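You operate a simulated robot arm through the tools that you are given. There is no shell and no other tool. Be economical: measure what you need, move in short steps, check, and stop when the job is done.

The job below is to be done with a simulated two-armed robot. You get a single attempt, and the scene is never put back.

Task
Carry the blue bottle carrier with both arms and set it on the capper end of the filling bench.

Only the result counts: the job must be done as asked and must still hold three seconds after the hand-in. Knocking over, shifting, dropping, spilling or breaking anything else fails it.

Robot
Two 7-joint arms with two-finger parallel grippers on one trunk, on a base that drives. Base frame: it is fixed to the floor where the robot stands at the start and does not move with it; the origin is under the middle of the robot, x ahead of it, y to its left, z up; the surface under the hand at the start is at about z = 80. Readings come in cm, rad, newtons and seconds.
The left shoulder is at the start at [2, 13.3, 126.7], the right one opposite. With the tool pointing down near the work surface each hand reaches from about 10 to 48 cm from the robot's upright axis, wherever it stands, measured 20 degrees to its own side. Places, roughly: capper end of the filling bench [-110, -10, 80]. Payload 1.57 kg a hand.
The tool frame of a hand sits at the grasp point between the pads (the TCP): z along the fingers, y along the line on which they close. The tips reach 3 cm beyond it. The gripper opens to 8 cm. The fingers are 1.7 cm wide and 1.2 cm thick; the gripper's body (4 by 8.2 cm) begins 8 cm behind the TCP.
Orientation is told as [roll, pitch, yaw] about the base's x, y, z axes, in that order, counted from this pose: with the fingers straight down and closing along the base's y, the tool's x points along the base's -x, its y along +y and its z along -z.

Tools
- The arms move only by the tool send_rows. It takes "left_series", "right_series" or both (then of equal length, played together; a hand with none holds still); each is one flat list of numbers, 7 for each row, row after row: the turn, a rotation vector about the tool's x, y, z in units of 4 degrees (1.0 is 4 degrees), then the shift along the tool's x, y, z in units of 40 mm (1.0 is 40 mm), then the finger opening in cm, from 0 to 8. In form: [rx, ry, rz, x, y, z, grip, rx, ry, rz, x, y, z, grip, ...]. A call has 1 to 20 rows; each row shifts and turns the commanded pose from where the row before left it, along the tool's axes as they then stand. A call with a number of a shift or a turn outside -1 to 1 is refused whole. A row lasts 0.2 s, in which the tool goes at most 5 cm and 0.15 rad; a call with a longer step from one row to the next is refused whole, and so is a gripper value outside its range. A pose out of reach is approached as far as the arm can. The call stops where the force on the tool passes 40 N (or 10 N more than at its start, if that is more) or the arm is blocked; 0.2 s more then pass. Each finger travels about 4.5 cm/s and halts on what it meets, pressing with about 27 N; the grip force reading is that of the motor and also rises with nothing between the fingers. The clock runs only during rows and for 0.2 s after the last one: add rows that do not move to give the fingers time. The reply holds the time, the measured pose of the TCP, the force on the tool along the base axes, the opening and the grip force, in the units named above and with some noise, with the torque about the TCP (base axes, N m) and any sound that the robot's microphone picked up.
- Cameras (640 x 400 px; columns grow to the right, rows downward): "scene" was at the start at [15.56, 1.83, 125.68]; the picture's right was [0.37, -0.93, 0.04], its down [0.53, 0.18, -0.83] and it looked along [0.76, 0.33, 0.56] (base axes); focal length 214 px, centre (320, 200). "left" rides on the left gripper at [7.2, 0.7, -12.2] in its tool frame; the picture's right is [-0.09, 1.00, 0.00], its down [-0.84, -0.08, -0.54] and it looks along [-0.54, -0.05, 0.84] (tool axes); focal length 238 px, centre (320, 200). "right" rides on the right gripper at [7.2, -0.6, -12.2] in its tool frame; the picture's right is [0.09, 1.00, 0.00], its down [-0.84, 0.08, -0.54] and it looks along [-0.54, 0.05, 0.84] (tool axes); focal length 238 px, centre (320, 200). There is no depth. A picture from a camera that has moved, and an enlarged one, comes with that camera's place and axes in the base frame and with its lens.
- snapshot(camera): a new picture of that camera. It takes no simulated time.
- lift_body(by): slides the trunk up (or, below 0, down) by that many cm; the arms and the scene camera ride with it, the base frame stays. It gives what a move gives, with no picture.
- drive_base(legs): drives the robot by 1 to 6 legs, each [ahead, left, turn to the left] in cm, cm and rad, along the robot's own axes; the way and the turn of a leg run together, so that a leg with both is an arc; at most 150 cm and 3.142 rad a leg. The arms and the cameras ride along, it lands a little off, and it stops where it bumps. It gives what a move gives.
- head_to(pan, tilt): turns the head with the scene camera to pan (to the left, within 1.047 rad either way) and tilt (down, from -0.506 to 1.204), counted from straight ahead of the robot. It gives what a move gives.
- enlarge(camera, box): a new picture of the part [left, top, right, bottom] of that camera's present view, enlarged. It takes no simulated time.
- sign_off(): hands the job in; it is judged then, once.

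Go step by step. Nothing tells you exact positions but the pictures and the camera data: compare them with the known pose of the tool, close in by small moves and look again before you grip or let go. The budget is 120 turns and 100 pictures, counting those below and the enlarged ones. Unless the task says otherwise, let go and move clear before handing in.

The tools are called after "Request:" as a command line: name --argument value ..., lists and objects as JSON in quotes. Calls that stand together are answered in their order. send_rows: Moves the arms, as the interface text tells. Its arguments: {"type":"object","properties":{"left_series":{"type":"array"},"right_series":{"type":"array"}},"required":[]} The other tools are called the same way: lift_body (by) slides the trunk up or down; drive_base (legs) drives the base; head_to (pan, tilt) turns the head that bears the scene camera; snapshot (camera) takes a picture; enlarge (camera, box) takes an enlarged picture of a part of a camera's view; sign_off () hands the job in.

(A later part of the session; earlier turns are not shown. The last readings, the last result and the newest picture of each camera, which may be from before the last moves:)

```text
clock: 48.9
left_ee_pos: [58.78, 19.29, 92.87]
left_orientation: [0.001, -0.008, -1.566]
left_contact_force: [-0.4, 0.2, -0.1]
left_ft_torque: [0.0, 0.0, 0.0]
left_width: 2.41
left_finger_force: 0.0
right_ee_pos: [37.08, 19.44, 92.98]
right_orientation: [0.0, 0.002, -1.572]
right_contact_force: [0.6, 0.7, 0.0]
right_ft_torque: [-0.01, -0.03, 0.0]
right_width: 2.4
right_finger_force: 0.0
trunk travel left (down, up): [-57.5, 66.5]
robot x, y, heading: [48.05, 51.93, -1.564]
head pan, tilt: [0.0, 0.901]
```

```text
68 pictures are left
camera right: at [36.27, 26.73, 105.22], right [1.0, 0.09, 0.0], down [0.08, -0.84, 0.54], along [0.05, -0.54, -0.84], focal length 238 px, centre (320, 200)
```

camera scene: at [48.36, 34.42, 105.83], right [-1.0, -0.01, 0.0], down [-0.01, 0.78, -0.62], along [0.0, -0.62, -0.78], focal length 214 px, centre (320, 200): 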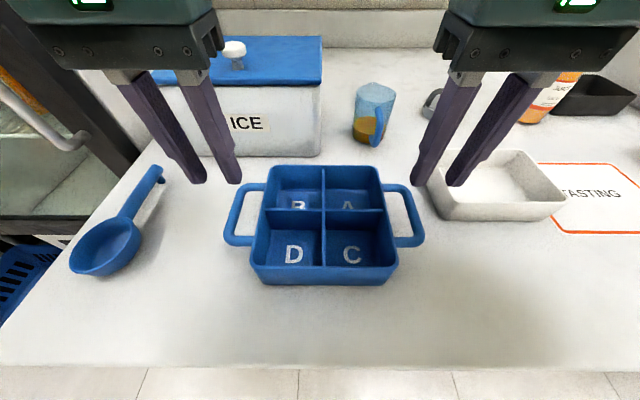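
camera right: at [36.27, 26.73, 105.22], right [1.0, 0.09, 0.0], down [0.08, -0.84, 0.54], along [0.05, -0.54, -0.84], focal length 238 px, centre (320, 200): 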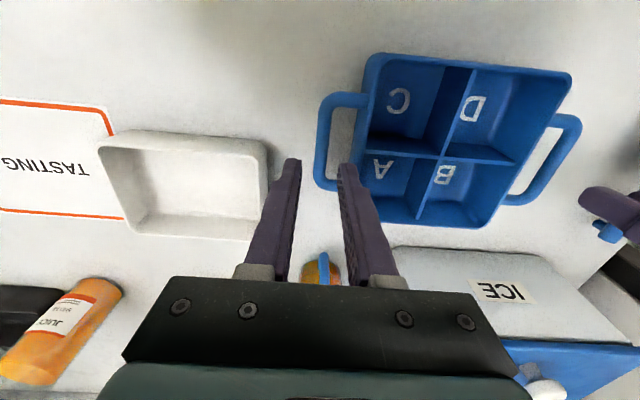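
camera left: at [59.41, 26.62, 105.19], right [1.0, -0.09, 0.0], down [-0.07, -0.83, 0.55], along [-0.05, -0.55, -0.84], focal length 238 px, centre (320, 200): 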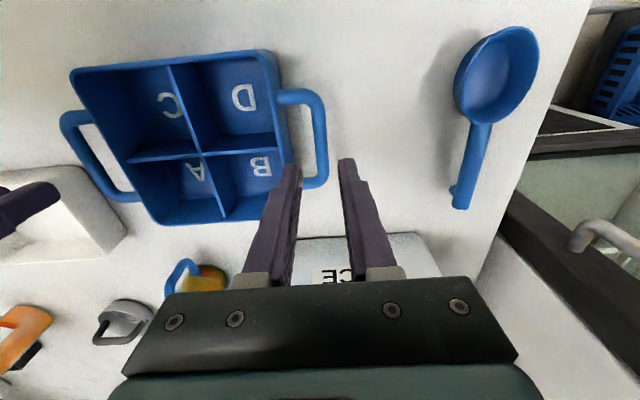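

The fingertips line up over both bars. I'll descend most of the way and check the alignment.

Request:
send_rows --left_series '[0, 0, 0, 0.07, -0.03, 0.2, 2.4, 0, 0, 0, 0, 0, 0.35, 2.4, 0, 0, 0, 0, 0, 0.35, 2.4, 0, 0, 0, 0, 0, 0.2, 2.4]' --right_series '[0, 0, 0, 0.07, 0, 0.2, 2.4, 0, 0, 0, 0, 0, 0.35, 2.4, 0, 0, 0, 0, 0, 0.35, 2.4, 0, 0, 0, 0, 0, 0.2, 2.4]'

Request:
enlarge --camera "scene" --box '[180, 100, 480, 290]'

Request:
enlarge --camera "left" --box '[220, 40, 420, 240]'

Request:
enlarge --camera "right" --box '[220, 40, 420, 240]'

```text
clock: 49.9
left_ee_pos: [58.71, 19.69, 88.49]
left_orientation: [0.0, -0.009, -1.569]
left_contact_force: [0.1, 0.7, -0.2]
left_ft_torque: [-0.02, 0.03, -0.01]
left_width: 2.41
left_finger_force: 0.0
right_ee_pos: [36.96, 19.58, 88.53]
right_orientation: [0.0, 0.002, -1.569]
right_contact_force: [-0.1, 0.5, 0.2]
right_ft_torque: [0.03, -0.01, -0.01]
right_width: 2.38
right_finger_force: 0.0
trunk travel left (down, up): [-57.5, 66.5]
robot x, y, heading: [48.17, 51.87, -1.56]
head pan, tilt: [0.0, 0.901]
```

```text
2.11 times, centred on (330, 195) of scene
camera zoom: at [48.36, 34.42, 105.84], right [-1.0, -0.01, 0.0], down [-0.01, 0.78, -0.62], along [0.0, -0.62, -0.78], focal length 452 px, centre (299, 210)
```

zoom: 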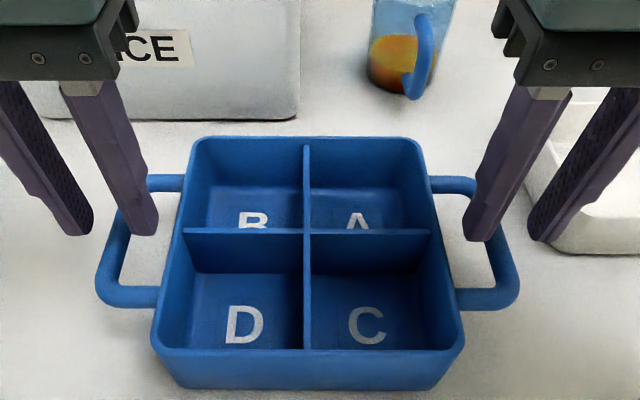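

```text
2.00 times, centred on (320, 140) of left
camera zoom: at [59.29, 26.89, 100.85], right [1.0, -0.09, 0.0], down [-0.07, -0.83, 0.55], along [-0.05, -0.55, -0.84], focal length 477 px, centre (320, 320)
```

zoom: 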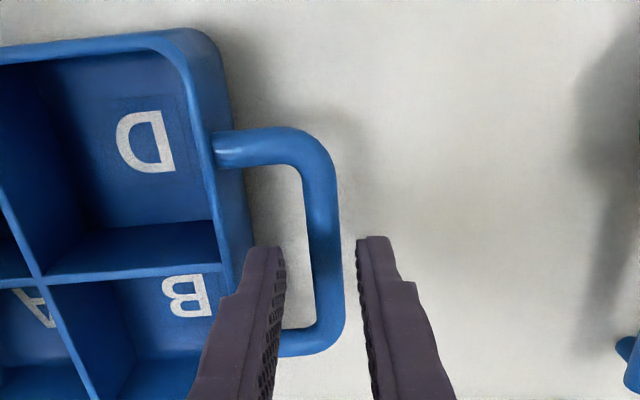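

```text
2.00 times, centred on (320, 140) of right
camera zoom: at [36.3, 27.01, 100.81], right [1.0, 0.09, 0.0], down [0.08, -0.84, 0.54], along [0.05, -0.54, -0.84], focal length 477 px, centre (320, 320)
```

zoom: 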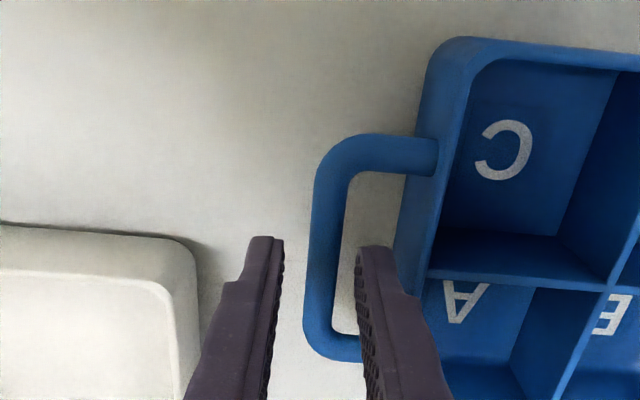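

Alignment is good; the gaps are tight, so I'll use a 2.0 cm opening with tiny shifts outward/inward and descend the last 3.7 cm slowly.

Request:
send_rows --left_series '[0, 0, 0, 0, 0.03, 0, 2.1, 0, 0, 0, 0, 0, 0.15, 2.1, 0, 0, 0, 0, 0, 0.15, 2.1, 0, 0, 0, 0, 0, 0.15, 2.1, 0, 0, 0, 0, 0, 0.15, 2.1, 0, 0, 0, 0, 0, 0.15, 2.1, 0, 0, 0, 0, 0, 0.15, 2.1]' --right_series '[0, 0, 0, 0, 0.06, 0, 2.0, 0, 0, 0, 0, 0, 0.15, 2.0, 0, 0, 0, 0, 0, 0.15, 2.0, 0, 0, 0, 0, 0, 0.15, 2.0, 0, 0, 0, 0, 0, 0.15, 2.0, 0, 0, 0, 0, 0, 0.15, 2.0, 0, 0, 0, 0, 0, 0.15, 2.0]'

Request:
enlarge --camera "scene" --box '[180, 100, 480, 290]'

Request:
enlarge --camera "left" --box '[220, 40, 420, 240]'

Request:
enlarge --camera "right" --box '[220, 40, 420, 240]'

```text
clock: 51.5
left_ee_pos: [58.7, 19.47, 85.01]
left_orientation: [0.001, -0.009, -1.567]
left_contact_force: [-0.1, -0.6, -0.8]
left_ft_torque: [0.01, -0.01, -0.01]
left_width: 2.13
left_finger_force: 0.1
right_ee_pos: [37.29, 19.76, 85.08]
right_orientation: [0.001, 0.003, -1.57]
right_contact_force: [0.9, 0.3, 0.2]
right_ft_torque: [-0.01, 0.0, -0.01]
right_width: 1.99
right_finger_force: 0.0
trunk travel left (down, up): [-57.5, 66.5]
robot x, y, heading: [48.1, 51.7, -1.565]
head pan, tilt: [0.0, 0.901]
```

```text
2.11 times, centred on (330, 195) of scene
camera zoom: at [48.36, 34.42, 105.83], right [-1.0, -0.01, 0.0], down [-0.01, 0.78, -0.62], along [0.0, -0.62, -0.78], focal length 452 px, centre (299, 210)
```

zoom: 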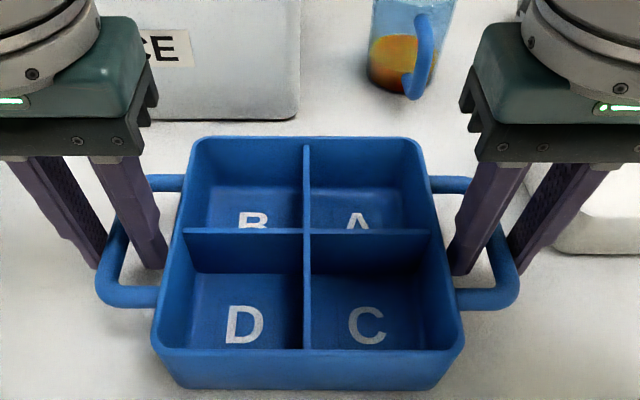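

```text
2.00 times, centred on (320, 140) of left
camera zoom: at [59.4, 26.87, 97.27], right [1.0, -0.09, 0.0], down [-0.07, -0.83, 0.55], along [-0.05, -0.55, -0.84], focal length 477 px, centre (320, 320)
```

zoom: 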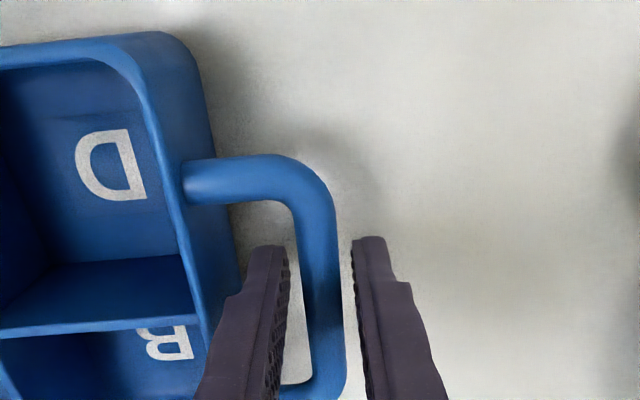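

```text
2.00 times, centred on (320, 140) of right
camera zoom: at [36.55, 27.04, 97.24], right [1.0, 0.09, 0.0], down [0.08, -0.84, 0.54], along [0.05, -0.54, -0.84], focal length 477 px, centre (320, 320)
```

zoom: 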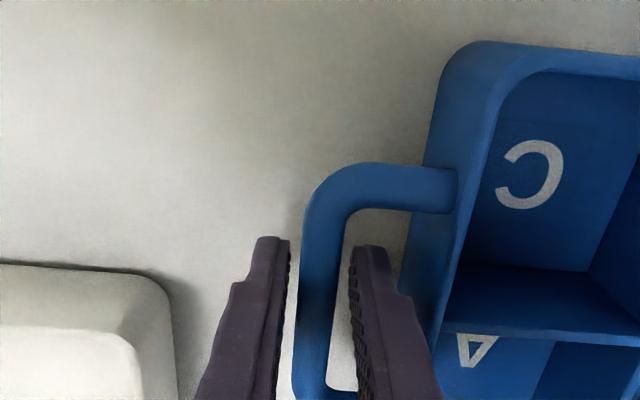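

Both grippers straddle their bars without touching anything. Closing now.

Request:
send_rows --left_series '[0, 0, 0, 0, 0, 0, 1.5, 0, 0, 0, 0, 0, 0, 0.5, 0, 0, 0, 0, 0, 0, 0, 0, 0, 0, 0, 0, 0, 0, 0, 0, 0, 0, 0, 0, 0]' --right_series '[0, 0, 0, 0, 0, 0, 1.5, 0, 0, 0, 0, 0, 0, 0.5, 0, 0, 0, 0, 0, 0, 0, 0, 0, 0, 0, 0, 0, 0, 0, 0, 0, 0, 0, 0, 0]'

Request:
snapshot --camera "scene"

```text
clock: 52.7
left_ee_pos: [58.63, 19.66, 84.92]
left_orientation: [-0.001, -0.008, -1.569]
left_contact_force: [-3.0, -0.3, 0.2]
left_ft_torque: [-0.06, -0.01, 0.26]
left_width: 1.15
left_finger_force: 27.0
right_ee_pos: [37.26, 19.71, 84.93]
right_orientation: [0.001, 0.001, -1.57]
right_contact_force: [3.3, -0.4, 0.1]
right_ft_torque: [0.08, -0.04, -0.28]
right_width: 1.13
right_finger_force: 27.4
trunk travel left (down, up): [-57.5, 66.5]
robot x, y, heading: [48.3, 51.87, -1.567]
head pan, tilt: [0.0, 0.901]
```

```text
61 pictures are left
camera scene: at [48.36, 34.43, 105.83], right [-1.0, -0.01, 0.0], down [-0.01, 0.78, -0.62], along [0.0, -0.62, -0.78], focal length 214 px, centre (320, 200)
```

scene: 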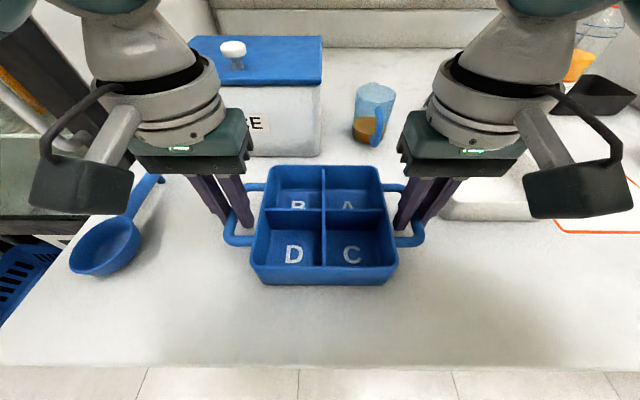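

Both bars are gripped (1.15 cm, 27 N). I'll lift by raising the body, so that both hands rise equally.

Request:
lift_body --by 3

Request:
snapshot --camera "scene"

```text
clock: 53.4
left_ee_pos: [58.69, 19.69, 88.08]
left_orientation: [0.002, -0.006, -1.566]
left_contact_force: [-4.7, 0.0, -1.2]
left_ft_torque: [0.03, 0.04, 0.24]
left_width: 1.14
left_finger_force: 27.2
right_ee_pos: [37.3, 19.77, 88.05]
right_orientation: [-0.001, 0.001, -1.571]
right_contact_force: [3.7, -0.5, -1.8]
right_ft_torque: [0.0, -0.04, -0.29]
right_width: 1.14
right_finger_force: 27.3
trunk travel left (down, up): [-60.5, 63.5]
robot x, y, heading: [47.87, 51.85, -1.562]
head pan, tilt: [0.0, 0.901]
```

```text
60 pictures are left
camera scene: at [48.36, 34.43, 108.83], right [-1.0, -0.01, 0.0], down [-0.01, 0.78, -0.62], along [0.0, -0.62, -0.78], focal length 214 px, centre (320, 200)
```

scene: 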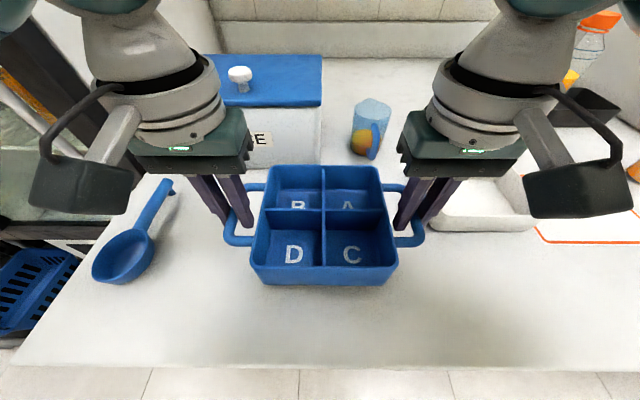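

The carrier rides level between the hands. I'll rise further, back away over the floor, and look along the bench to the right for the capper end.

Request:
lift_body --by 14

Request:
drive_base --legs '[[-35, 0, 0]]'

Request:
head_to --pan -0.8 --tilt 0.4

Request:
snapshot --camera "scene"

```text
clock: 55.1
left_ee_pos: [58.76, 19.73, 102.04]
left_orientation: [0.0, -0.007, -1.568]
left_contact_force: [-6.1, 0.4, -1.0]
left_ft_torque: [0.01, 0.03, 0.26]
left_width: 1.12
left_finger_force: 27.0
right_ee_pos: [37.34, 19.72, 101.95]
right_orientation: [0.0, 0.003, -1.569]
right_contact_force: [7.3, -0.1, -0.5]
right_ft_torque: [-0.01, -0.03, -0.31]
right_width: 1.14
right_finger_force: 27.0
trunk travel left (down, up): [-74.5, 49.5]
robot x, y, heading: [48.23, 52.14, -1.566]
head pan, tilt: [0.0, 0.901]
```

```text
clock: 57.4
left_ee_pos: [58.34, 54.66, 102.08]
left_orientation: [0.002, -0.008, -1.565]
left_contact_force: [-8.3, -0.4, -0.5]
left_ft_torque: [-0.01, 0.05, 0.23]
left_width: 1.13
left_finger_force: 27.3
right_ee_pos: [36.99, 54.89, 102.02]
right_orientation: [0.0, 0.001, -1.571]
right_contact_force: [9.4, -0.5, -0.9]
right_ft_torque: [0.01, -0.05, -0.25]
right_width: 1.12
right_finger_force: 26.9
trunk travel left (down, up): [-74.5, 49.5]
robot x, y, heading: [47.47, 86.96, -1.563]
head pan, tilt: [0.0, 0.901]
```

```text
clock: 58.5
left_ee_pos: [58.54, 54.71, 102.08]
left_orientation: [0.0, -0.008, -1.566]
left_contact_force: [-1.0, 0.5, -0.8]
left_ft_torque: [-0.03, 0.01, 0.25]
left_width: 1.14
left_finger_force: 26.9
right_ee_pos: [37.11, 54.77, 102.01]
right_orientation: [0.001, 0.0, -1.57]
right_contact_force: [0.2, -0.6, -0.9]
right_ft_torque: [0.0, 0.0, -0.26]
right_width: 1.13
right_finger_force: 26.8
trunk travel left (down, up): [-74.5, 49.5]
robot x, y, heading: [47.7, 86.91, -1.565]
head pan, tilt: [-0.799, 0.4]
```

```text
59 pictures are left
camera scene: at [41.46, 70.54, 127.13], right [-0.7, 0.71, 0.0], down [0.28, 0.27, -0.92], along [-0.65, -0.65, -0.39], focal length 214 px, centre (320, 200)
```

scene: 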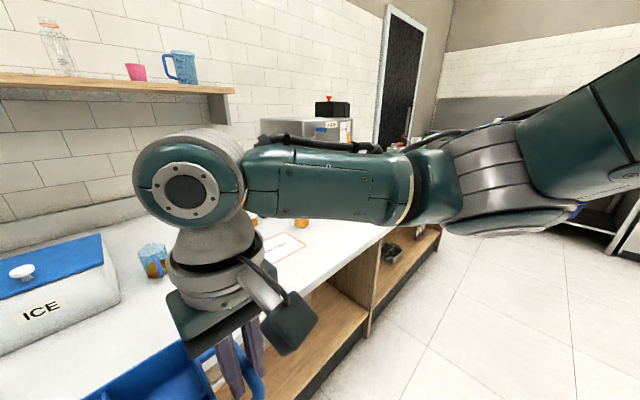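

The path along the floor side is open. I'll slide right (toward -x) 100 cm, parallel to the bench, and look again.

Request:
drive_base --legs '[[0, -100, 0]]'

Request:
head_to --pan 0 --tilt 0.6

Request:
snapshot --camera "scene"

Request:
head_to --pan -0.9 --tilt 0.9

Request:
snapshot --camera "scene"

```text
clock: 63.7
left_ee_pos: [-40.72, 53.56, 102.03]
left_orientation: [-0.001, -0.008, -1.561]
left_contact_force: [-2.4, -0.4, -0.8]
left_ft_torque: [0.04, 0.02, 0.22]
left_width: 1.14
left_finger_force: 26.7
right_ee_pos: [-62.02, 53.61, 102.08]
right_orientation: [-0.001, 0.002, -1.563]
right_contact_force: [2.2, -0.8, -0.5]
right_ft_torque: [-0.09, -0.05, -0.32]
right_width: 1.12
right_finger_force: 26.8
trunk travel left (down, up): [-74.5, 49.5]
robot x, y, heading: [-51.4, 85.77, -1.557]
head pan, tilt: [-0.799, 0.4]
```

```text
clock: 64.8
left_ee_pos: [-40.57, 53.59, 102.1]
left_orientation: [0.0, -0.006, -1.562]
left_contact_force: [0.0, 0.5, -1.8]
left_ft_torque: [0.0, 0.03, 0.22]
left_width: 1.12
left_finger_force: 27.6
right_ee_pos: [-62.07, 53.59, 101.86]
right_orientation: [0.001, 0.002, -1.565]
right_contact_force: [0.6, -0.4, -1.0]
right_ft_torque: [0.05, 0.04, -0.27]
right_width: 1.15
right_finger_force: 27.3
trunk travel left (down, up): [-74.5, 49.5]
robot x, y, heading: [-51.18, 85.53, -1.56]
head pan, tilt: [0.0, 0.6]
```

```text
58 pictures are left
camera scene: at [-51.08, 67.07, 125.31], right [-1.0, -0.01, 0.0], down [-0.01, 0.56, -0.83], along [0.01, -0.83, -0.56], focal length 214 px, centre (320, 200)
```

scene: 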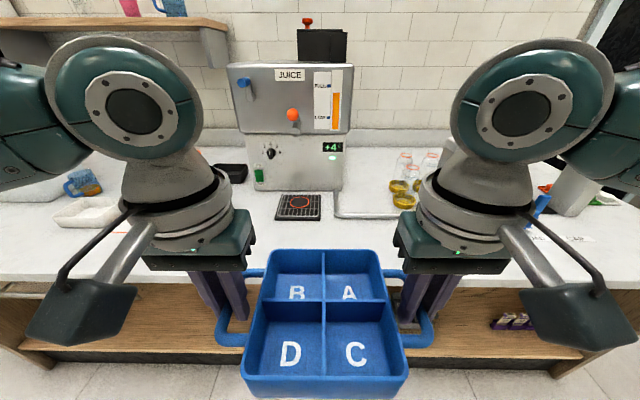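

```text
clock: 66.0
left_ee_pos: [-40.65, 53.68, 101.95]
left_orientation: [-0.001, -0.008, -1.56]
left_contact_force: [-0.9, 0.1, -0.8]
left_ft_torque: [0.02, 0.01, 0.24]
left_width: 1.12
left_finger_force: 26.6
right_ee_pos: [-62.07, 53.69, 102.0]
right_orientation: [0.0, 0.002, -1.564]
right_contact_force: [0.7, 0.2, -1.2]
right_ft_torque: [0.02, 0.01, -0.29]
right_width: 1.13
right_finger_force: 27.5
trunk travel left (down, up): [-74.5, 49.5]
robot x, y, heading: [-51.52, 85.48, -1.556]
head pan, tilt: [-0.901, 0.901]
```

```text
57 pictures are left
camera scene: at [-57.04, 71.13, 122.83], right [-0.63, 0.77, 0.0], down [0.61, 0.5, -0.62], along [-0.48, -0.39, -0.78], focal length 214 px, centre (320, 200)
```

scene: 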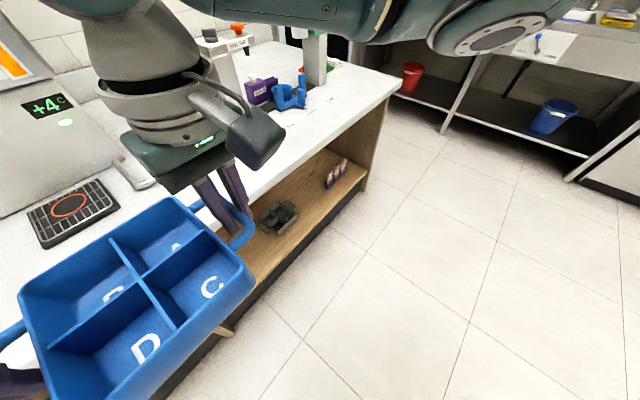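

I see the juice machine here, and the bench ending near x -157 with a capper, some jars, a purple box and a blue item. I'll slide on another 57 cm and look at it straight on.

Request:
drive_base --legs '[[0, -58, 0]]'

Request:
head_to --pan 0 --tilt 0.6

Request:
snapshot --camera "scene"

```text
clock: 69.3
left_ee_pos: [-98.45, 52.57, 102.04]
left_orientation: [-0.001, -0.009, -1.557]
left_contact_force: [-0.3, 0.7, -0.6]
left_ft_torque: [0.1, 0.01, 0.19]
left_width: 1.14
left_finger_force: 27.1
right_ee_pos: [-119.82, 52.59, 101.94]
right_orientation: [0.001, 0.002, -1.561]
right_contact_force: [0.8, -0.1, -0.3]
right_ft_torque: [-0.06, 0.02, -0.29]
right_width: 1.12
right_finger_force: 26.7
trunk travel left (down, up): [-74.5, 49.5]
robot x, y, heading: [-109.32, 84.78, -1.55]
head pan, tilt: [-0.901, 0.901]
```

```text
clock: 70.5
left_ee_pos: [-98.55, 52.64, 102.0]
left_orientation: [0.0, -0.007, -1.555]
left_contact_force: [-0.8, 0.3, -1.4]
left_ft_torque: [-0.03, 0.01, 0.21]
left_width: 1.12
left_finger_force: 26.9
right_ee_pos: [-119.9, 52.55, 101.86]
right_orientation: [-0.001, 0.0, -1.561]
right_contact_force: [0.6, -0.4, -1.1]
right_ft_torque: [0.05, 0.0, -0.26]
right_width: 1.08
right_finger_force: 27.4
trunk travel left (down, up): [-74.5, 49.5]
robot x, y, heading: [-109.46, 84.62, -1.552]
head pan, tilt: [0.0, 0.6]
```

```text
56 pictures are left
camera scene: at [-108.97, 66.11, 125.31], right [-1.0, -0.02, 0.0], down [-0.01, 0.57, -0.82], along [0.01, -0.82, -0.57], focal length 214 px, centre (320, 200)
```

scene: 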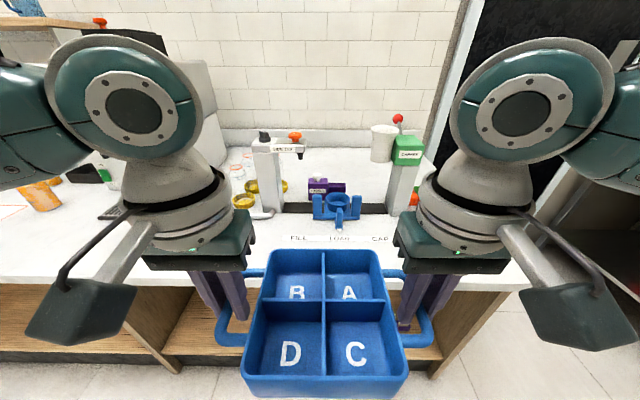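

There is a conveyor-like fixture marked FILL / LOAD / CAP with a green capper post. Let me enlarge this area.

Request:
enlarge --camera "scene" --box '[220, 100, 460, 260]'

Request:
lift_body --by 20

Request:
head_to --pan 0 --tilt 0.75

Request:
snapshot --camera "scene"

```text
2.50 times, centred on (340, 180) of scene
camera zoom: at [-108.97, 66.11, 125.31], right [-1.0, -0.02, 0.0], down [-0.01, 0.57, -0.82], along [0.01, -0.82, -0.57], focal length 536 px, centre (270, 250)
```

zoom: 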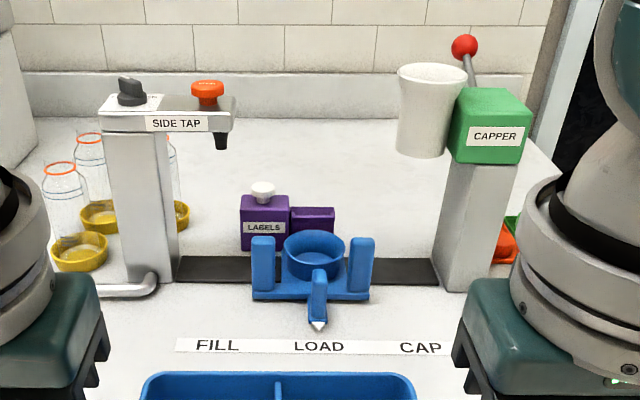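

```text
clock: 72.7
left_ee_pos: [-98.44, 52.61, 122.11]
left_orientation: [0.001, -0.006, -1.556]
left_contact_force: [-0.2, 0.0, -0.5]
left_ft_torque: [0.04, -0.01, 0.22]
left_width: 1.13
left_finger_force: 26.9
right_ee_pos: [-119.82, 52.57, 121.98]
right_orientation: [0.0, 0.001, -1.56]
right_contact_force: [0.8, 0.4, -1.4]
right_ft_torque: [-0.02, -0.01, -0.26]
right_width: 1.13
right_finger_force: 27.1
trunk travel left (down, up): [-94.5, 29.5]
robot x, y, heading: [-109.51, 84.69, -1.551]
head pan, tilt: [0.0, 0.6]
```

```text
clock: 73.4
left_ee_pos: [-98.52, 52.64, 122.13]
left_orientation: [-0.001, -0.007, -1.557]
left_contact_force: [-0.5, -0.1, -0.9]
left_ft_torque: [0.03, 0.02, 0.2]
left_width: 1.16
left_finger_force: 27.0
right_ee_pos: [-119.94, 52.54, 122.05]
right_orientation: [0.0, 0.001, -1.561]
right_contact_force: [1.5, 0.0, -0.6]
right_ft_torque: [0.01, -0.02, -0.25]
right_width: 1.13
right_finger_force: 27.3
trunk travel left (down, up): [-94.5, 29.5]
robot x, y, heading: [-109.67, 84.87, -1.553]
head pan, tilt: [0.0, 0.75]
```

```text
54 pictures are left
camera scene: at [-108.97, 66.66, 144.03], right [-1.0, -0.02, 0.0], down [-0.01, 0.68, -0.73], along [0.01, -0.73, -0.68], focal length 214 px, centre (320, 200)
```

scene: 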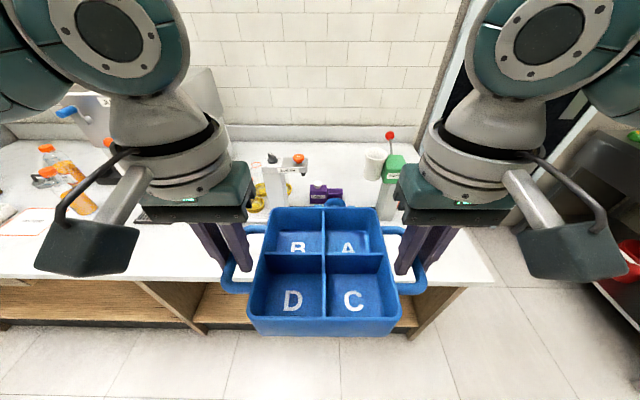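

The free bench surface nearest the named place is behind the fixture, around (-112, -20). To keep the elbows high over the posts, I'll first extend both hands downward together relative to the body while over the floor.

Request:
send_rows --left_series '[0, 0, 0, 0, 0, 0.25, 0, 0, 0, 0, 0, 0, 0.25, 0, 0, 0, 0, 0, 0, 0.25, 0, 0, 0, 0, 0, 0, 0.25, 0, 0, 0, 0, 0, 0, 0.25, 0, 0, 0, 0, 0, 0, 0.25, 0, 0, 0, 0, 0, 0, 0.25, 0, 0, 0, 0, 0, 0, 0.25, 0, 0, 0, 0, 0, 0, 0.25, 0, 0, 0, 0, 0, 0, 0.25, 0]' --right_series '[0, 0, 0, 0, 0, 0.25, 0, 0, 0, 0, 0, 0, 0.25, 0, 0, 0, 0, 0, 0, 0.25, 0, 0, 0, 0, 0, 0, 0.25, 0, 0, 0, 0, 0, 0, 0.25, 0, 0, 0, 0, 0, 0, 0.25, 0, 0, 0, 0, 0, 0, 0.25, 0, 0, 0, 0, 0, 0, 0.25, 0, 0, 0, 0, 0, 0, 0.25, 0, 0, 0, 0, 0, 0, 0.25, 0]'

Request:
snapshot --camera "scene"

```text
clock: 75.6
left_ee_pos: [-98.63, 52.71, 112.03]
left_orientation: [0.0, -0.006, -1.555]
left_contact_force: [2.1, 0.0, -0.4]
left_ft_torque: [0.02, -0.06, 0.2]
left_width: 1.13
left_finger_force: 26.9
right_ee_pos: [-119.92, 52.59, 111.9]
right_orientation: [0.0, 0.001, -1.56]
right_contact_force: [-1.7, -0.5, -1.2]
right_ft_torque: [-0.03, 0.0, -0.29]
right_width: 1.12
right_finger_force: 27.1
trunk travel left (down, up): [-94.5, 29.5]
robot x, y, heading: [-109.04, 84.7, -1.547]
head pan, tilt: [0.0, 0.75]
```

```text
53 pictures are left
camera scene: at [-108.97, 66.66, 144.02], right [-1.0, -0.02, 0.0], down [-0.01, 0.68, -0.73], along [0.01, -0.73, -0.68], focal length 214 px, centre (320, 200)
```

scene: 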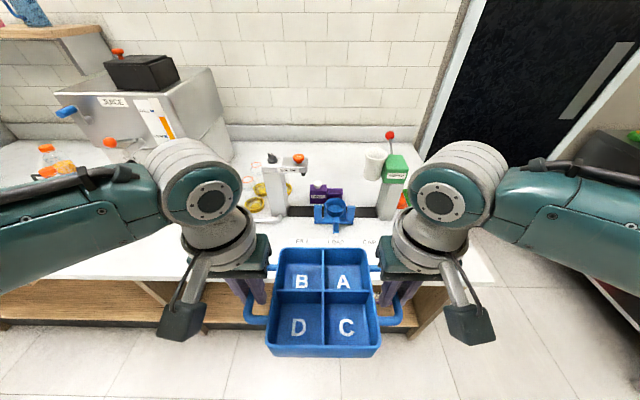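

The extension worked smoothly and opened the view. I'll extend 8 cm more.

Request:
send_rows --left_series '[0, 0, 0, 0, 0, 0.25, 0, 0, 0, 0, 0, 0, 0.25, 0, 0, 0, 0, 0, 0, 0.25, 0, 0, 0, 0, 0, 0, 0.25, 0, 0, 0, 0, 0, 0, 0.25, 0, 0, 0, 0, 0, 0, 0.25, 0, 0, 0, 0, 0, 0, 0.25, 0, 0, 0, 0, 0, 0, 0.25, 0]' --right_series '[0, 0, 0, 0, 0, 0.25, 0, 0, 0, 0, 0, 0, 0.25, 0, 0, 0, 0, 0, 0, 0.25, 0, 0, 0, 0, 0, 0, 0.25, 0, 0, 0, 0, 0, 0, 0.25, 0, 0, 0, 0, 0, 0, 0.25, 0, 0, 0, 0, 0, 0, 0.25, 0, 0, 0, 0, 0, 0, 0.25, 0]'

Request:
head_to --pan 0 --tilt 0.6

Request:
snapshot --camera "scene"

Request:
enlarge --camera "scene" --box '[230, 150, 430, 275]'

```text
clock: 77.4
left_ee_pos: [-98.51, 52.59, 104.05]
left_orientation: [0.0, -0.007, -1.558]
left_contact_force: [2.9, 1.3, -1.8]
left_ft_torque: [0.12, -0.03, 0.09]
left_width: 1.14
left_finger_force: 27.0
right_ee_pos: [-119.89, 52.62, 103.95]
right_orientation: [0.003, 0.002, -1.559]
right_contact_force: [-2.4, -0.5, -1.6]
right_ft_torque: [-0.12, 0.02, -0.39]
right_width: 1.15
right_finger_force: 27.4
trunk travel left (down, up): [-94.5, 29.5]
robot x, y, heading: [-109.16, 84.78, -1.551]
head pan, tilt: [0.0, 0.75]
```

```text
clock: 78.1
left_ee_pos: [-98.58, 52.5, 104.21]
left_orientation: [-0.001, -0.007, -1.558]
left_contact_force: [2.3, 1.6, -1.6]
left_ft_torque: [-0.02, -0.03, 0.11]
left_width: 1.1
left_finger_force: 27.1
right_ee_pos: [-119.81, 52.56, 103.91]
right_orientation: [0.0, 0.002, -1.562]
right_contact_force: [-2.0, -1.1, -0.7]
right_ft_torque: [0.03, 0.03, -0.37]
right_width: 1.13
right_finger_force: 26.8
trunk travel left (down, up): [-94.5, 29.5]
robot x, y, heading: [-109.3, 84.6, -1.553]
head pan, tilt: [0.0, 0.6]
```

```text
52 pictures are left
camera scene: at [-108.96, 66.11, 145.31], right [-1.0, -0.02, 0.0], down [-0.01, 0.57, -0.82], along [0.02, -0.82, -0.57], focal length 214 px, centre (320, 200)
```

scene: 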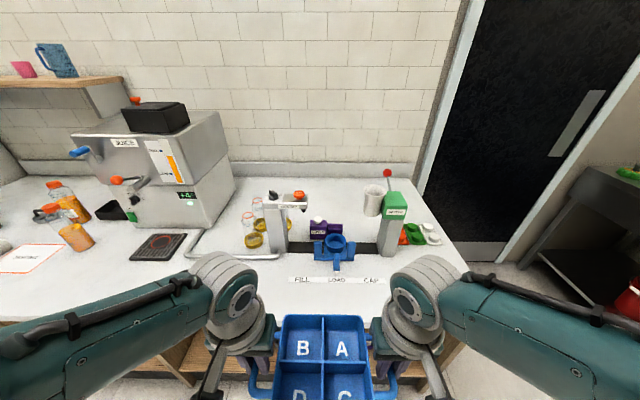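

```text
3.20 times, centred on (330, 212) of scene
camera zoom: at [-108.96, 66.11, 145.31], right [-1.0, -0.02, 0.0], down [-0.01, 0.57, -0.82], along [0.02, -0.82, -0.57], focal length 686 px, centre (288, 160)
```

zoom: 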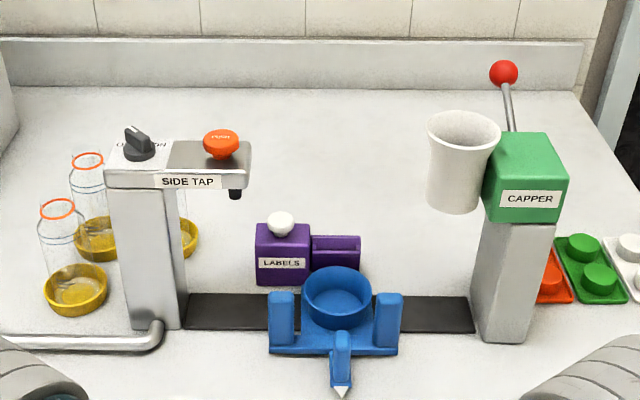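

The free area behind the fixture (y below -8, x -100 to -135) is clearly empty. I need the elbow heights before going over the bottles and posts, so I'll look at the left arm with the head turned.

Request:
head_to --pan 0.7 --tilt 0.6

Request:
snapshot --camera "scene"

Request:
head_to --pan 1.04 --tilt 0.6

Request:
snapshot --camera "scene"

```text
clock: 79.1
left_ee_pos: [-98.49, 52.62, 104.02]
left_orientation: [-0.002, -0.006, -1.556]
left_contact_force: [0.6, 1.2, -0.6]
left_ft_torque: [0.01, -0.01, 0.12]
left_width: 1.15
left_finger_force: 26.7
right_ee_pos: [-119.9, 52.68, 103.87]
right_orientation: [0.002, 0.002, -1.561]
right_contact_force: [-0.5, -0.6, -1.0]
right_ft_torque: [-0.02, 0.0, -0.36]
right_width: 1.12
right_finger_force: 26.6
trunk travel left (down, up): [-94.5, 29.5]
robot x, y, heading: [-109.35, 84.84, -1.552]
head pan, tilt: [0.7, 0.6]
```

```text
50 pictures are left
camera scene: at [-103.31, 68.29, 145.31], right [-0.75, -0.66, 0.0], down [-0.37, 0.43, -0.83], along [0.54, -0.62, -0.56], focal length 214 px, centre (320, 200)
```

scene: 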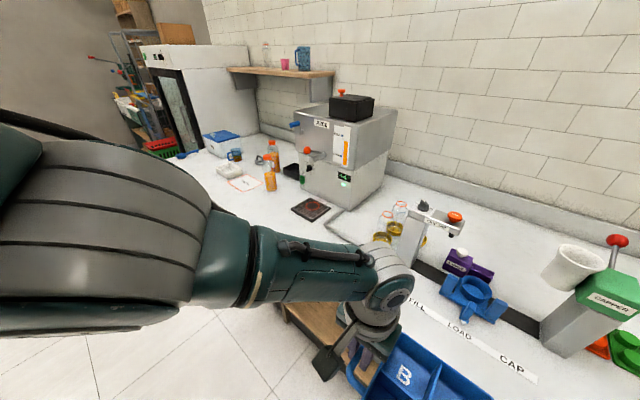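

```text
clock: 80.0
left_ee_pos: [-98.51, 52.57, 104.16]
left_orientation: [-0.001, -0.007, -1.557]
left_contact_force: [-0.1, 1.2, -1.4]
left_ft_torque: [-0.01, 0.03, 0.08]
left_width: 1.13
left_finger_force: 27.6
right_ee_pos: [-119.8, 52.66, 104.01]
right_orientation: [0.001, 0.001, -1.56]
right_contact_force: [0.2, -1.3, -1.0]
right_ft_torque: [0.01, 0.01, -0.36]
right_width: 1.19
right_finger_force: 27.5
trunk travel left (down, up): [-94.5, 29.5]
robot x, y, heading: [-109.57, 85.13, -1.548]
head pan, tilt: [1.04, 0.6]
```

```text
49 pictures are left
camera scene: at [-101.42, 70.61, 145.31], right [-0.49, -0.87, 0.0], down [-0.49, 0.28, -0.83], along [0.72, -0.4, -0.56], focal length 214 px, centre (320, 200)
```

scene: 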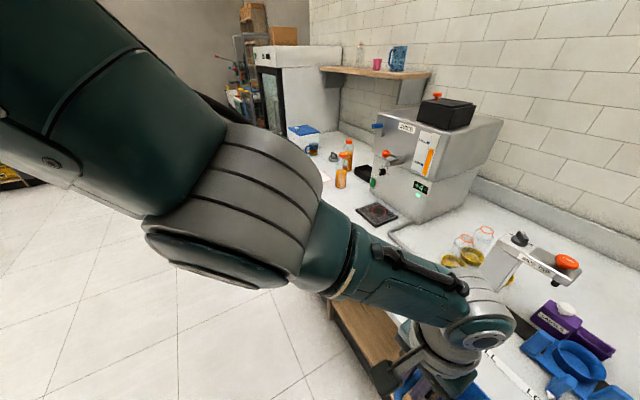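

The elbow sits well above the hand (about 32 cm higher), so forearms will clear the tap and capper. I'll extend 5 cm more for margin, then rise so the carrier passes above the posts.

Request:
send_rows --left_series '[0, 0, 0, 0, 0, 0.25, 0, 0, 0, 0, 0, 0, 0.25, 0, 0, 0, 0, 0, 0, 0.25, 0, 0, 0, 0, 0, 0, 0.25, 0, 0, 0, 0, 0, 0, 0.25, 0]' --right_series '[0, 0, 0, 0, 0, 0.25, 0, 0, 0, 0, 0, 0, 0.25, 0, 0, 0, 0, 0, 0, 0.25, 0, 0, 0, 0, 0, 0, 0.25, 0, 0, 0, 0, 0, 0, 0.25, 0]'

Request:
lift_body --by 25

Request:
drive_base --legs '[[0, -2.7, -0.02]]'

Request:
head_to --pan 0 --tilt 0.75

Request:
snapshot --camera "scene"

```text
clock: 81.2
left_ee_pos: [-98.49, 54.25, 100.93]
left_orientation: [-0.01, -0.009, -1.556]
left_contact_force: [-23.9, 3.2, -1.4]
left_ft_torque: [0.21, 0.11, -0.19]
left_width: 1.12
left_finger_force: 26.8
left hand out of reach, approached as far as the arm can: row 2, 3, 4, 5
right_ee_pos: [-119.88, 54.91, 100.26]
right_orientation: [0.008, -0.001, -1.561]
right_contact_force: [24.0, -3.1, 0.1]
right_ft_torque: [-0.18, -0.07, -0.54]
right_width: 1.18
right_finger_force: 27.4
right hand out of reach, approached as far as the arm can: row 3, 4, 5
trunk travel left (down, up): [-94.5, 29.5]
robot x, y, heading: [-109.34, 84.59, -1.552]
head pan, tilt: [1.04, 0.6]
```

```text
clock: 83.8
left_ee_pos: [-98.59, 54.42, 125.87]
left_orientation: [-0.009, -0.008, -1.556]
left_contact_force: [-27.4, 4.1, -1.5]
left_ft_torque: [0.06, 0.2, -0.13]
left_width: 1.12
left_finger_force: 27.2
right_ee_pos: [-120.01, 54.8, 125.17]
right_orientation: [0.01, -0.004, -1.558]
right_contact_force: [26.7, -2.6, 0.9]
right_ft_torque: [-0.01, -0.12, -0.49]
right_width: 1.17
right_finger_force: 27.2
trunk travel left (down, up): [-119.5, 4.5]
robot x, y, heading: [-109.28, 84.88, -1.551]
head pan, tilt: [1.04, 0.6]
```

```text
clock: 84.6
left_ee_pos: [-101.82, 54.2, 125.97]
left_orientation: [-0.009, -0.006, -1.575]
left_contact_force: [-26.8, 4.0, -2.1]
left_ft_torque: [0.03, 0.19, -0.14]
left_width: 1.12
left_finger_force: 26.9
right_ee_pos: [-123.23, 55.0, 125.17]
right_orientation: [0.011, -0.002, -1.579]
right_contact_force: [26.8, -4.3, 0.0]
right_ft_torque: [-0.01, -0.14, -0.47]
right_width: 1.16
right_finger_force: 27.2
trunk travel left (down, up): [-119.5, 4.5]
robot x, y, heading: [-112.02, 84.61, -1.57]
head pan, tilt: [1.04, 0.6]
```

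```text
clock: 85.9
left_ee_pos: [-101.89, 54.1, 125.97]
left_orientation: [-0.009, -0.005, -1.576]
left_contact_force: [-1.3, 3.1, 0.1]
left_ft_torque: [0.23, -0.01, -0.11]
left_width: 1.1
left_finger_force: 27.4
right_ee_pos: [-123.27, 55.02, 125.2]
right_orientation: [0.01, -0.001, -1.579]
right_contact_force: [1.7, -2.0, -0.6]
right_ft_torque: [-0.22, 0.03, -0.51]
right_width: 1.16
right_finger_force: 26.8
trunk travel left (down, up): [-119.5, 4.5]
robot x, y, heading: [-112.03, 84.47, -1.576]
head pan, tilt: [0.0, 0.75]
```

```text
48 pictures are left
camera scene: at [-112.0, 66.63, 169.02], right [-1.0, 0.0, 0.0], down [0.0, 0.68, -0.73], along [0.0, -0.73, -0.68], focal length 214 px, centre (320, 200)
```

scene: 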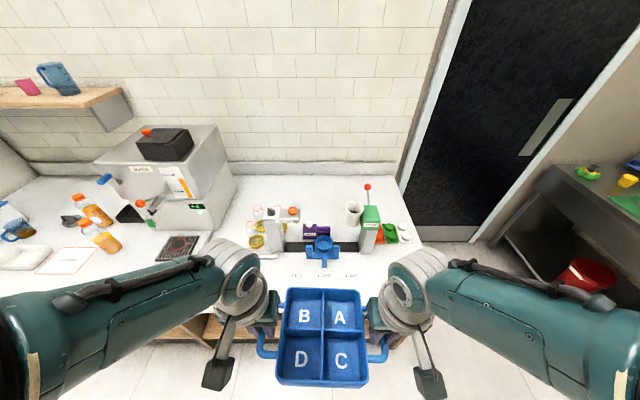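

The reach limit skewed the hands slightly; I'll back both up 2.4 cm to restore a clean pose before moving on.

Request:
send_rows --left_series '[0, 0, 0, 0, 0, -0.2, 0, 0, 0, 0, 0, 0, -0.2, 0, 0, 0, 0, 0, 0, -0.2, 0, 0, 0, 0, 0, 0, -0.2, 0, 0, 0, 0, 0, 0, 0, 0]' --right_series '[0, 0, 0, 0, 0, -0.2, 0, 0, 0, 0, 0, 0, -0.2, 0, 0, 0, 0, 0, 0, -0.2, 0, 0, 0, 0, 0, 0, -0.2, 0, 0, 0, 0, 0, 0, 0, 0]'

```text
clock: 87.1
left_ee_pos: [-101.84, 54.23, 129.21]
left_orientation: [-0.009, -0.006, -1.577]
left_contact_force: [-1.1, 2.8, -1.5]
left_ft_torque: [-0.01, 0.03, -0.13]
left_width: 1.12
left_finger_force: 26.9
right_ee_pos: [-123.31, 54.98, 128.39]
right_orientation: [0.01, -0.001, -1.58]
right_contact_force: [1.7, -2.8, -0.1]
right_ft_torque: [0.03, -0.01, -0.43]
right_width: 1.15
right_finger_force: 26.5
trunk travel left (down, up): [-119.5, 4.5]
robot x, y, heading: [-111.93, 84.95, -1.574]
head pan, tilt: [0.0, 0.75]
```

A small skew (0.8 cm) remains; I correct it.

Request:
send_rows --left_series '[0, 0, 0, 0.045, 0, 0.045, 0, 0, 0, 0, 0.045, 0, 0.045, 0, 0, 0, 0, 0, 0, 0, 0]' --right_series '[0, 0, 0, -0.045, 0, -0.045, 0, 0, 0, 0, -0.045, 0, -0.045, 0, 0, 0, 0, 0, 0, 0, 0]'

Request:
enlarge --camera "scene" --box '[220, 230, 430, 400]'

```text
clock: 87.9
left_ee_pos: [-101.85, 54.51, 128.88]
left_orientation: [-0.01, -0.01, -1.577]
left_contact_force: [-3.0, -1.3, -1.9]
left_ft_torque: [-0.43, 0.02, 0.42]
left_width: 1.12
left_finger_force: 26.5
right_ee_pos: [-123.15, 54.74, 128.6]
right_orientation: [0.009, 0.002, -1.577]
right_contact_force: [3.0, 1.3, -1.3]
right_ft_torque: [0.44, 0.05, -0.08]
right_width: 1.11
right_finger_force: 27.4
trunk travel left (down, up): [-119.5, 4.5]
robot x, y, heading: [-111.94, 84.88, -1.573]
head pan, tilt: [0.0, 0.75]
```

```text
2.35 times, centred on (325, 315) of scene
camera zoom: at [-112.01, 66.63, 169.02], right [-1.0, 0.0, 0.0], down [0.0, 0.68, -0.73], along [0.0, -0.73, -0.68], focal length 505 px, centre (308, -71)
```

zoom: 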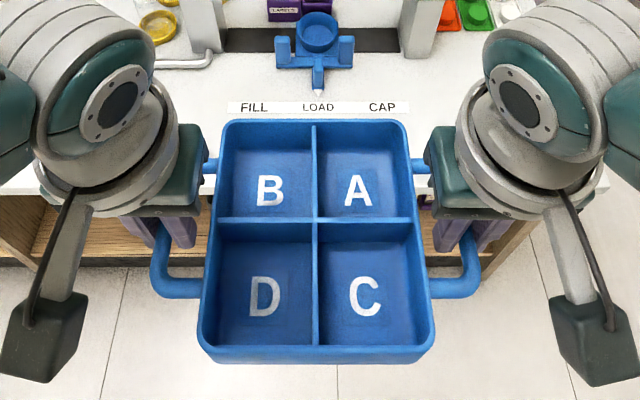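

The carrier is level and square, with its bottom about 10 cm above the posts. Driving forward over the bench in two stages.

Request:
drive_base --legs '[[40, 0, 0]]'

Request:
snapshot --camera "scene"

```text
clock: 90.3
left_ee_pos: [-101.87, 14.97, 128.77]
left_orientation: [-0.008, -0.008, -1.576]
left_contact_force: [-3.9, -1.7, -1.3]
left_ft_torque: [0.07, 0.07, 0.38]
left_width: 1.14
left_finger_force: 26.5
right_ee_pos: [-123.25, 15.23, 128.66]
right_orientation: [0.011, 0.0, -1.578]
right_contact_force: [5.0, 1.1, -1.0]
right_ft_torque: [-0.03, -0.01, -0.12]
right_width: 1.12
right_finger_force: 27.0
trunk travel left (down, up): [-119.5, 4.5]
robot x, y, heading: [-111.98, 45.16, -1.568]
head pan, tilt: [0.0, 0.75]
```

```text
46 pictures are left
camera scene: at [-112.02, 27.13, 169.02], right [-1.0, 0.0, 0.0], down [0.0, 0.68, -0.73], along [0.0, -0.73, -0.68], focal length 214 px, centre (320, 200)
```

scene: 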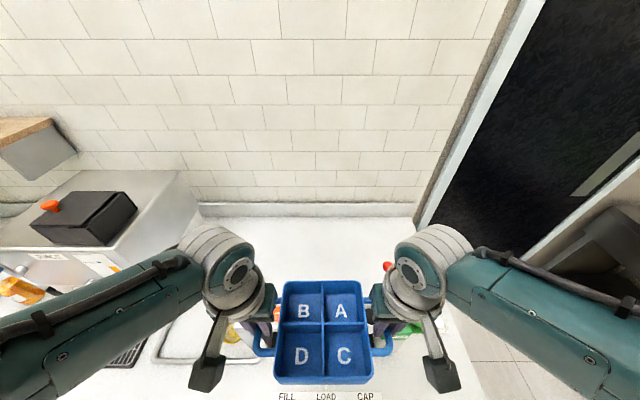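

All clear. Continue forward 36 cm to bring the carrier over the free area behind the fixture.

Request:
drive_base --legs '[[36, 0, 0]]'

Request:
head_to --pan 0 --tilt 0.95

Request:
snapshot --camera "scene"

Request:
snapshot --camera "left"

Request:
snapshot --camera "right"

```text
clock: 92.7
left_ee_pos: [-101.55, -20.92, 128.81]
left_orientation: [-0.008, -0.007, -1.572]
left_contact_force: [-0.4, -1.2, -0.8]
left_ft_torque: [-0.05, -0.01, 0.41]
left_width: 1.12
left_finger_force: 27.0
right_ee_pos: [-123.05, -20.95, 128.78]
right_orientation: [0.01, -0.001, -1.573]
right_contact_force: [0.6, 1.6, -1.1]
right_ft_torque: [0.03, -0.01, -0.15]
right_width: 1.15
right_finger_force: 26.6
trunk travel left (down, up): [-119.5, 4.5]
robot x, y, heading: [-112.01, 9.34, -1.566]
head pan, tilt: [0.0, 0.75]
```

```text
clock: 93.4
left_ee_pos: [-101.65, -20.99, 128.91]
left_orientation: [-0.008, -0.005, -1.569]
left_contact_force: [-0.3, -0.4, -0.9]
left_ft_torque: [0.04, 0.03, 0.39]
left_width: 1.15
left_finger_force: 26.5
right_ee_pos: [-123.02, -20.93, 128.66]
right_orientation: [0.012, 0.0, -1.573]
right_contact_force: [0.3, 2.0, -1.0]
right_ft_torque: [-0.05, 0.02, -0.14]
right_width: 1.09
right_finger_force: 26.9
trunk travel left (down, up): [-119.5, 4.5]
robot x, y, heading: [-112.53, 9.47, -1.567]
head pan, tilt: [0.0, 0.949]
```

```text
45 pictures are left
camera scene: at [-111.84, -7.88, 167.47], right [-1.0, 0.0, 0.0], down [0.0, 0.81, -0.58], along [0.0, -0.58, -0.81], focal length 214 px, centre (320, 200)
```

scene: 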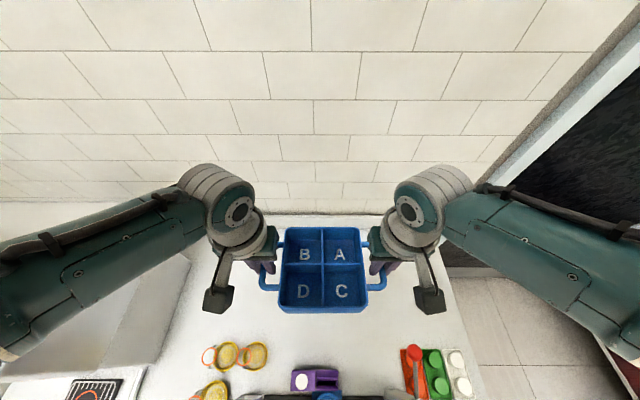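

```text
44 pictures are left
camera left: at [-100.78, -13.62, 141.07], right [1.0, -0.09, -0.01], down [-0.07, -0.83, 0.55], along [-0.06, -0.55, -0.84], focal length 238 px, centre (320, 200)
```

left: 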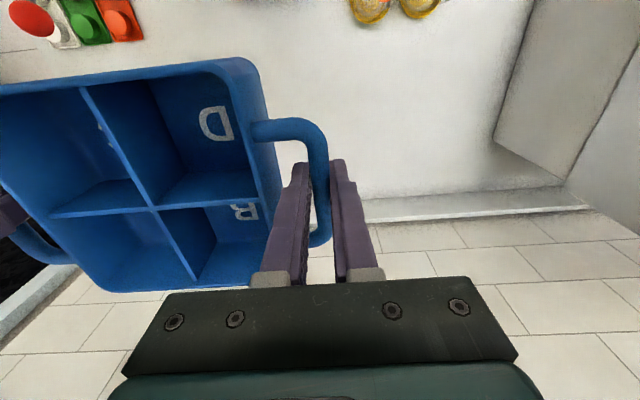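

```text
43 pictures are left
camera right: at [-123.85, -13.56, 141.03], right [1.0, 0.09, 0.01], down [0.07, -0.84, 0.54], along [0.06, -0.54, -0.84], focal length 238 px, centre (320, 200)
```

right: 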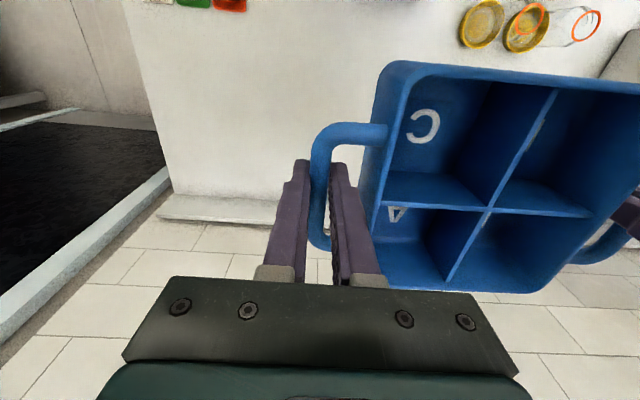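

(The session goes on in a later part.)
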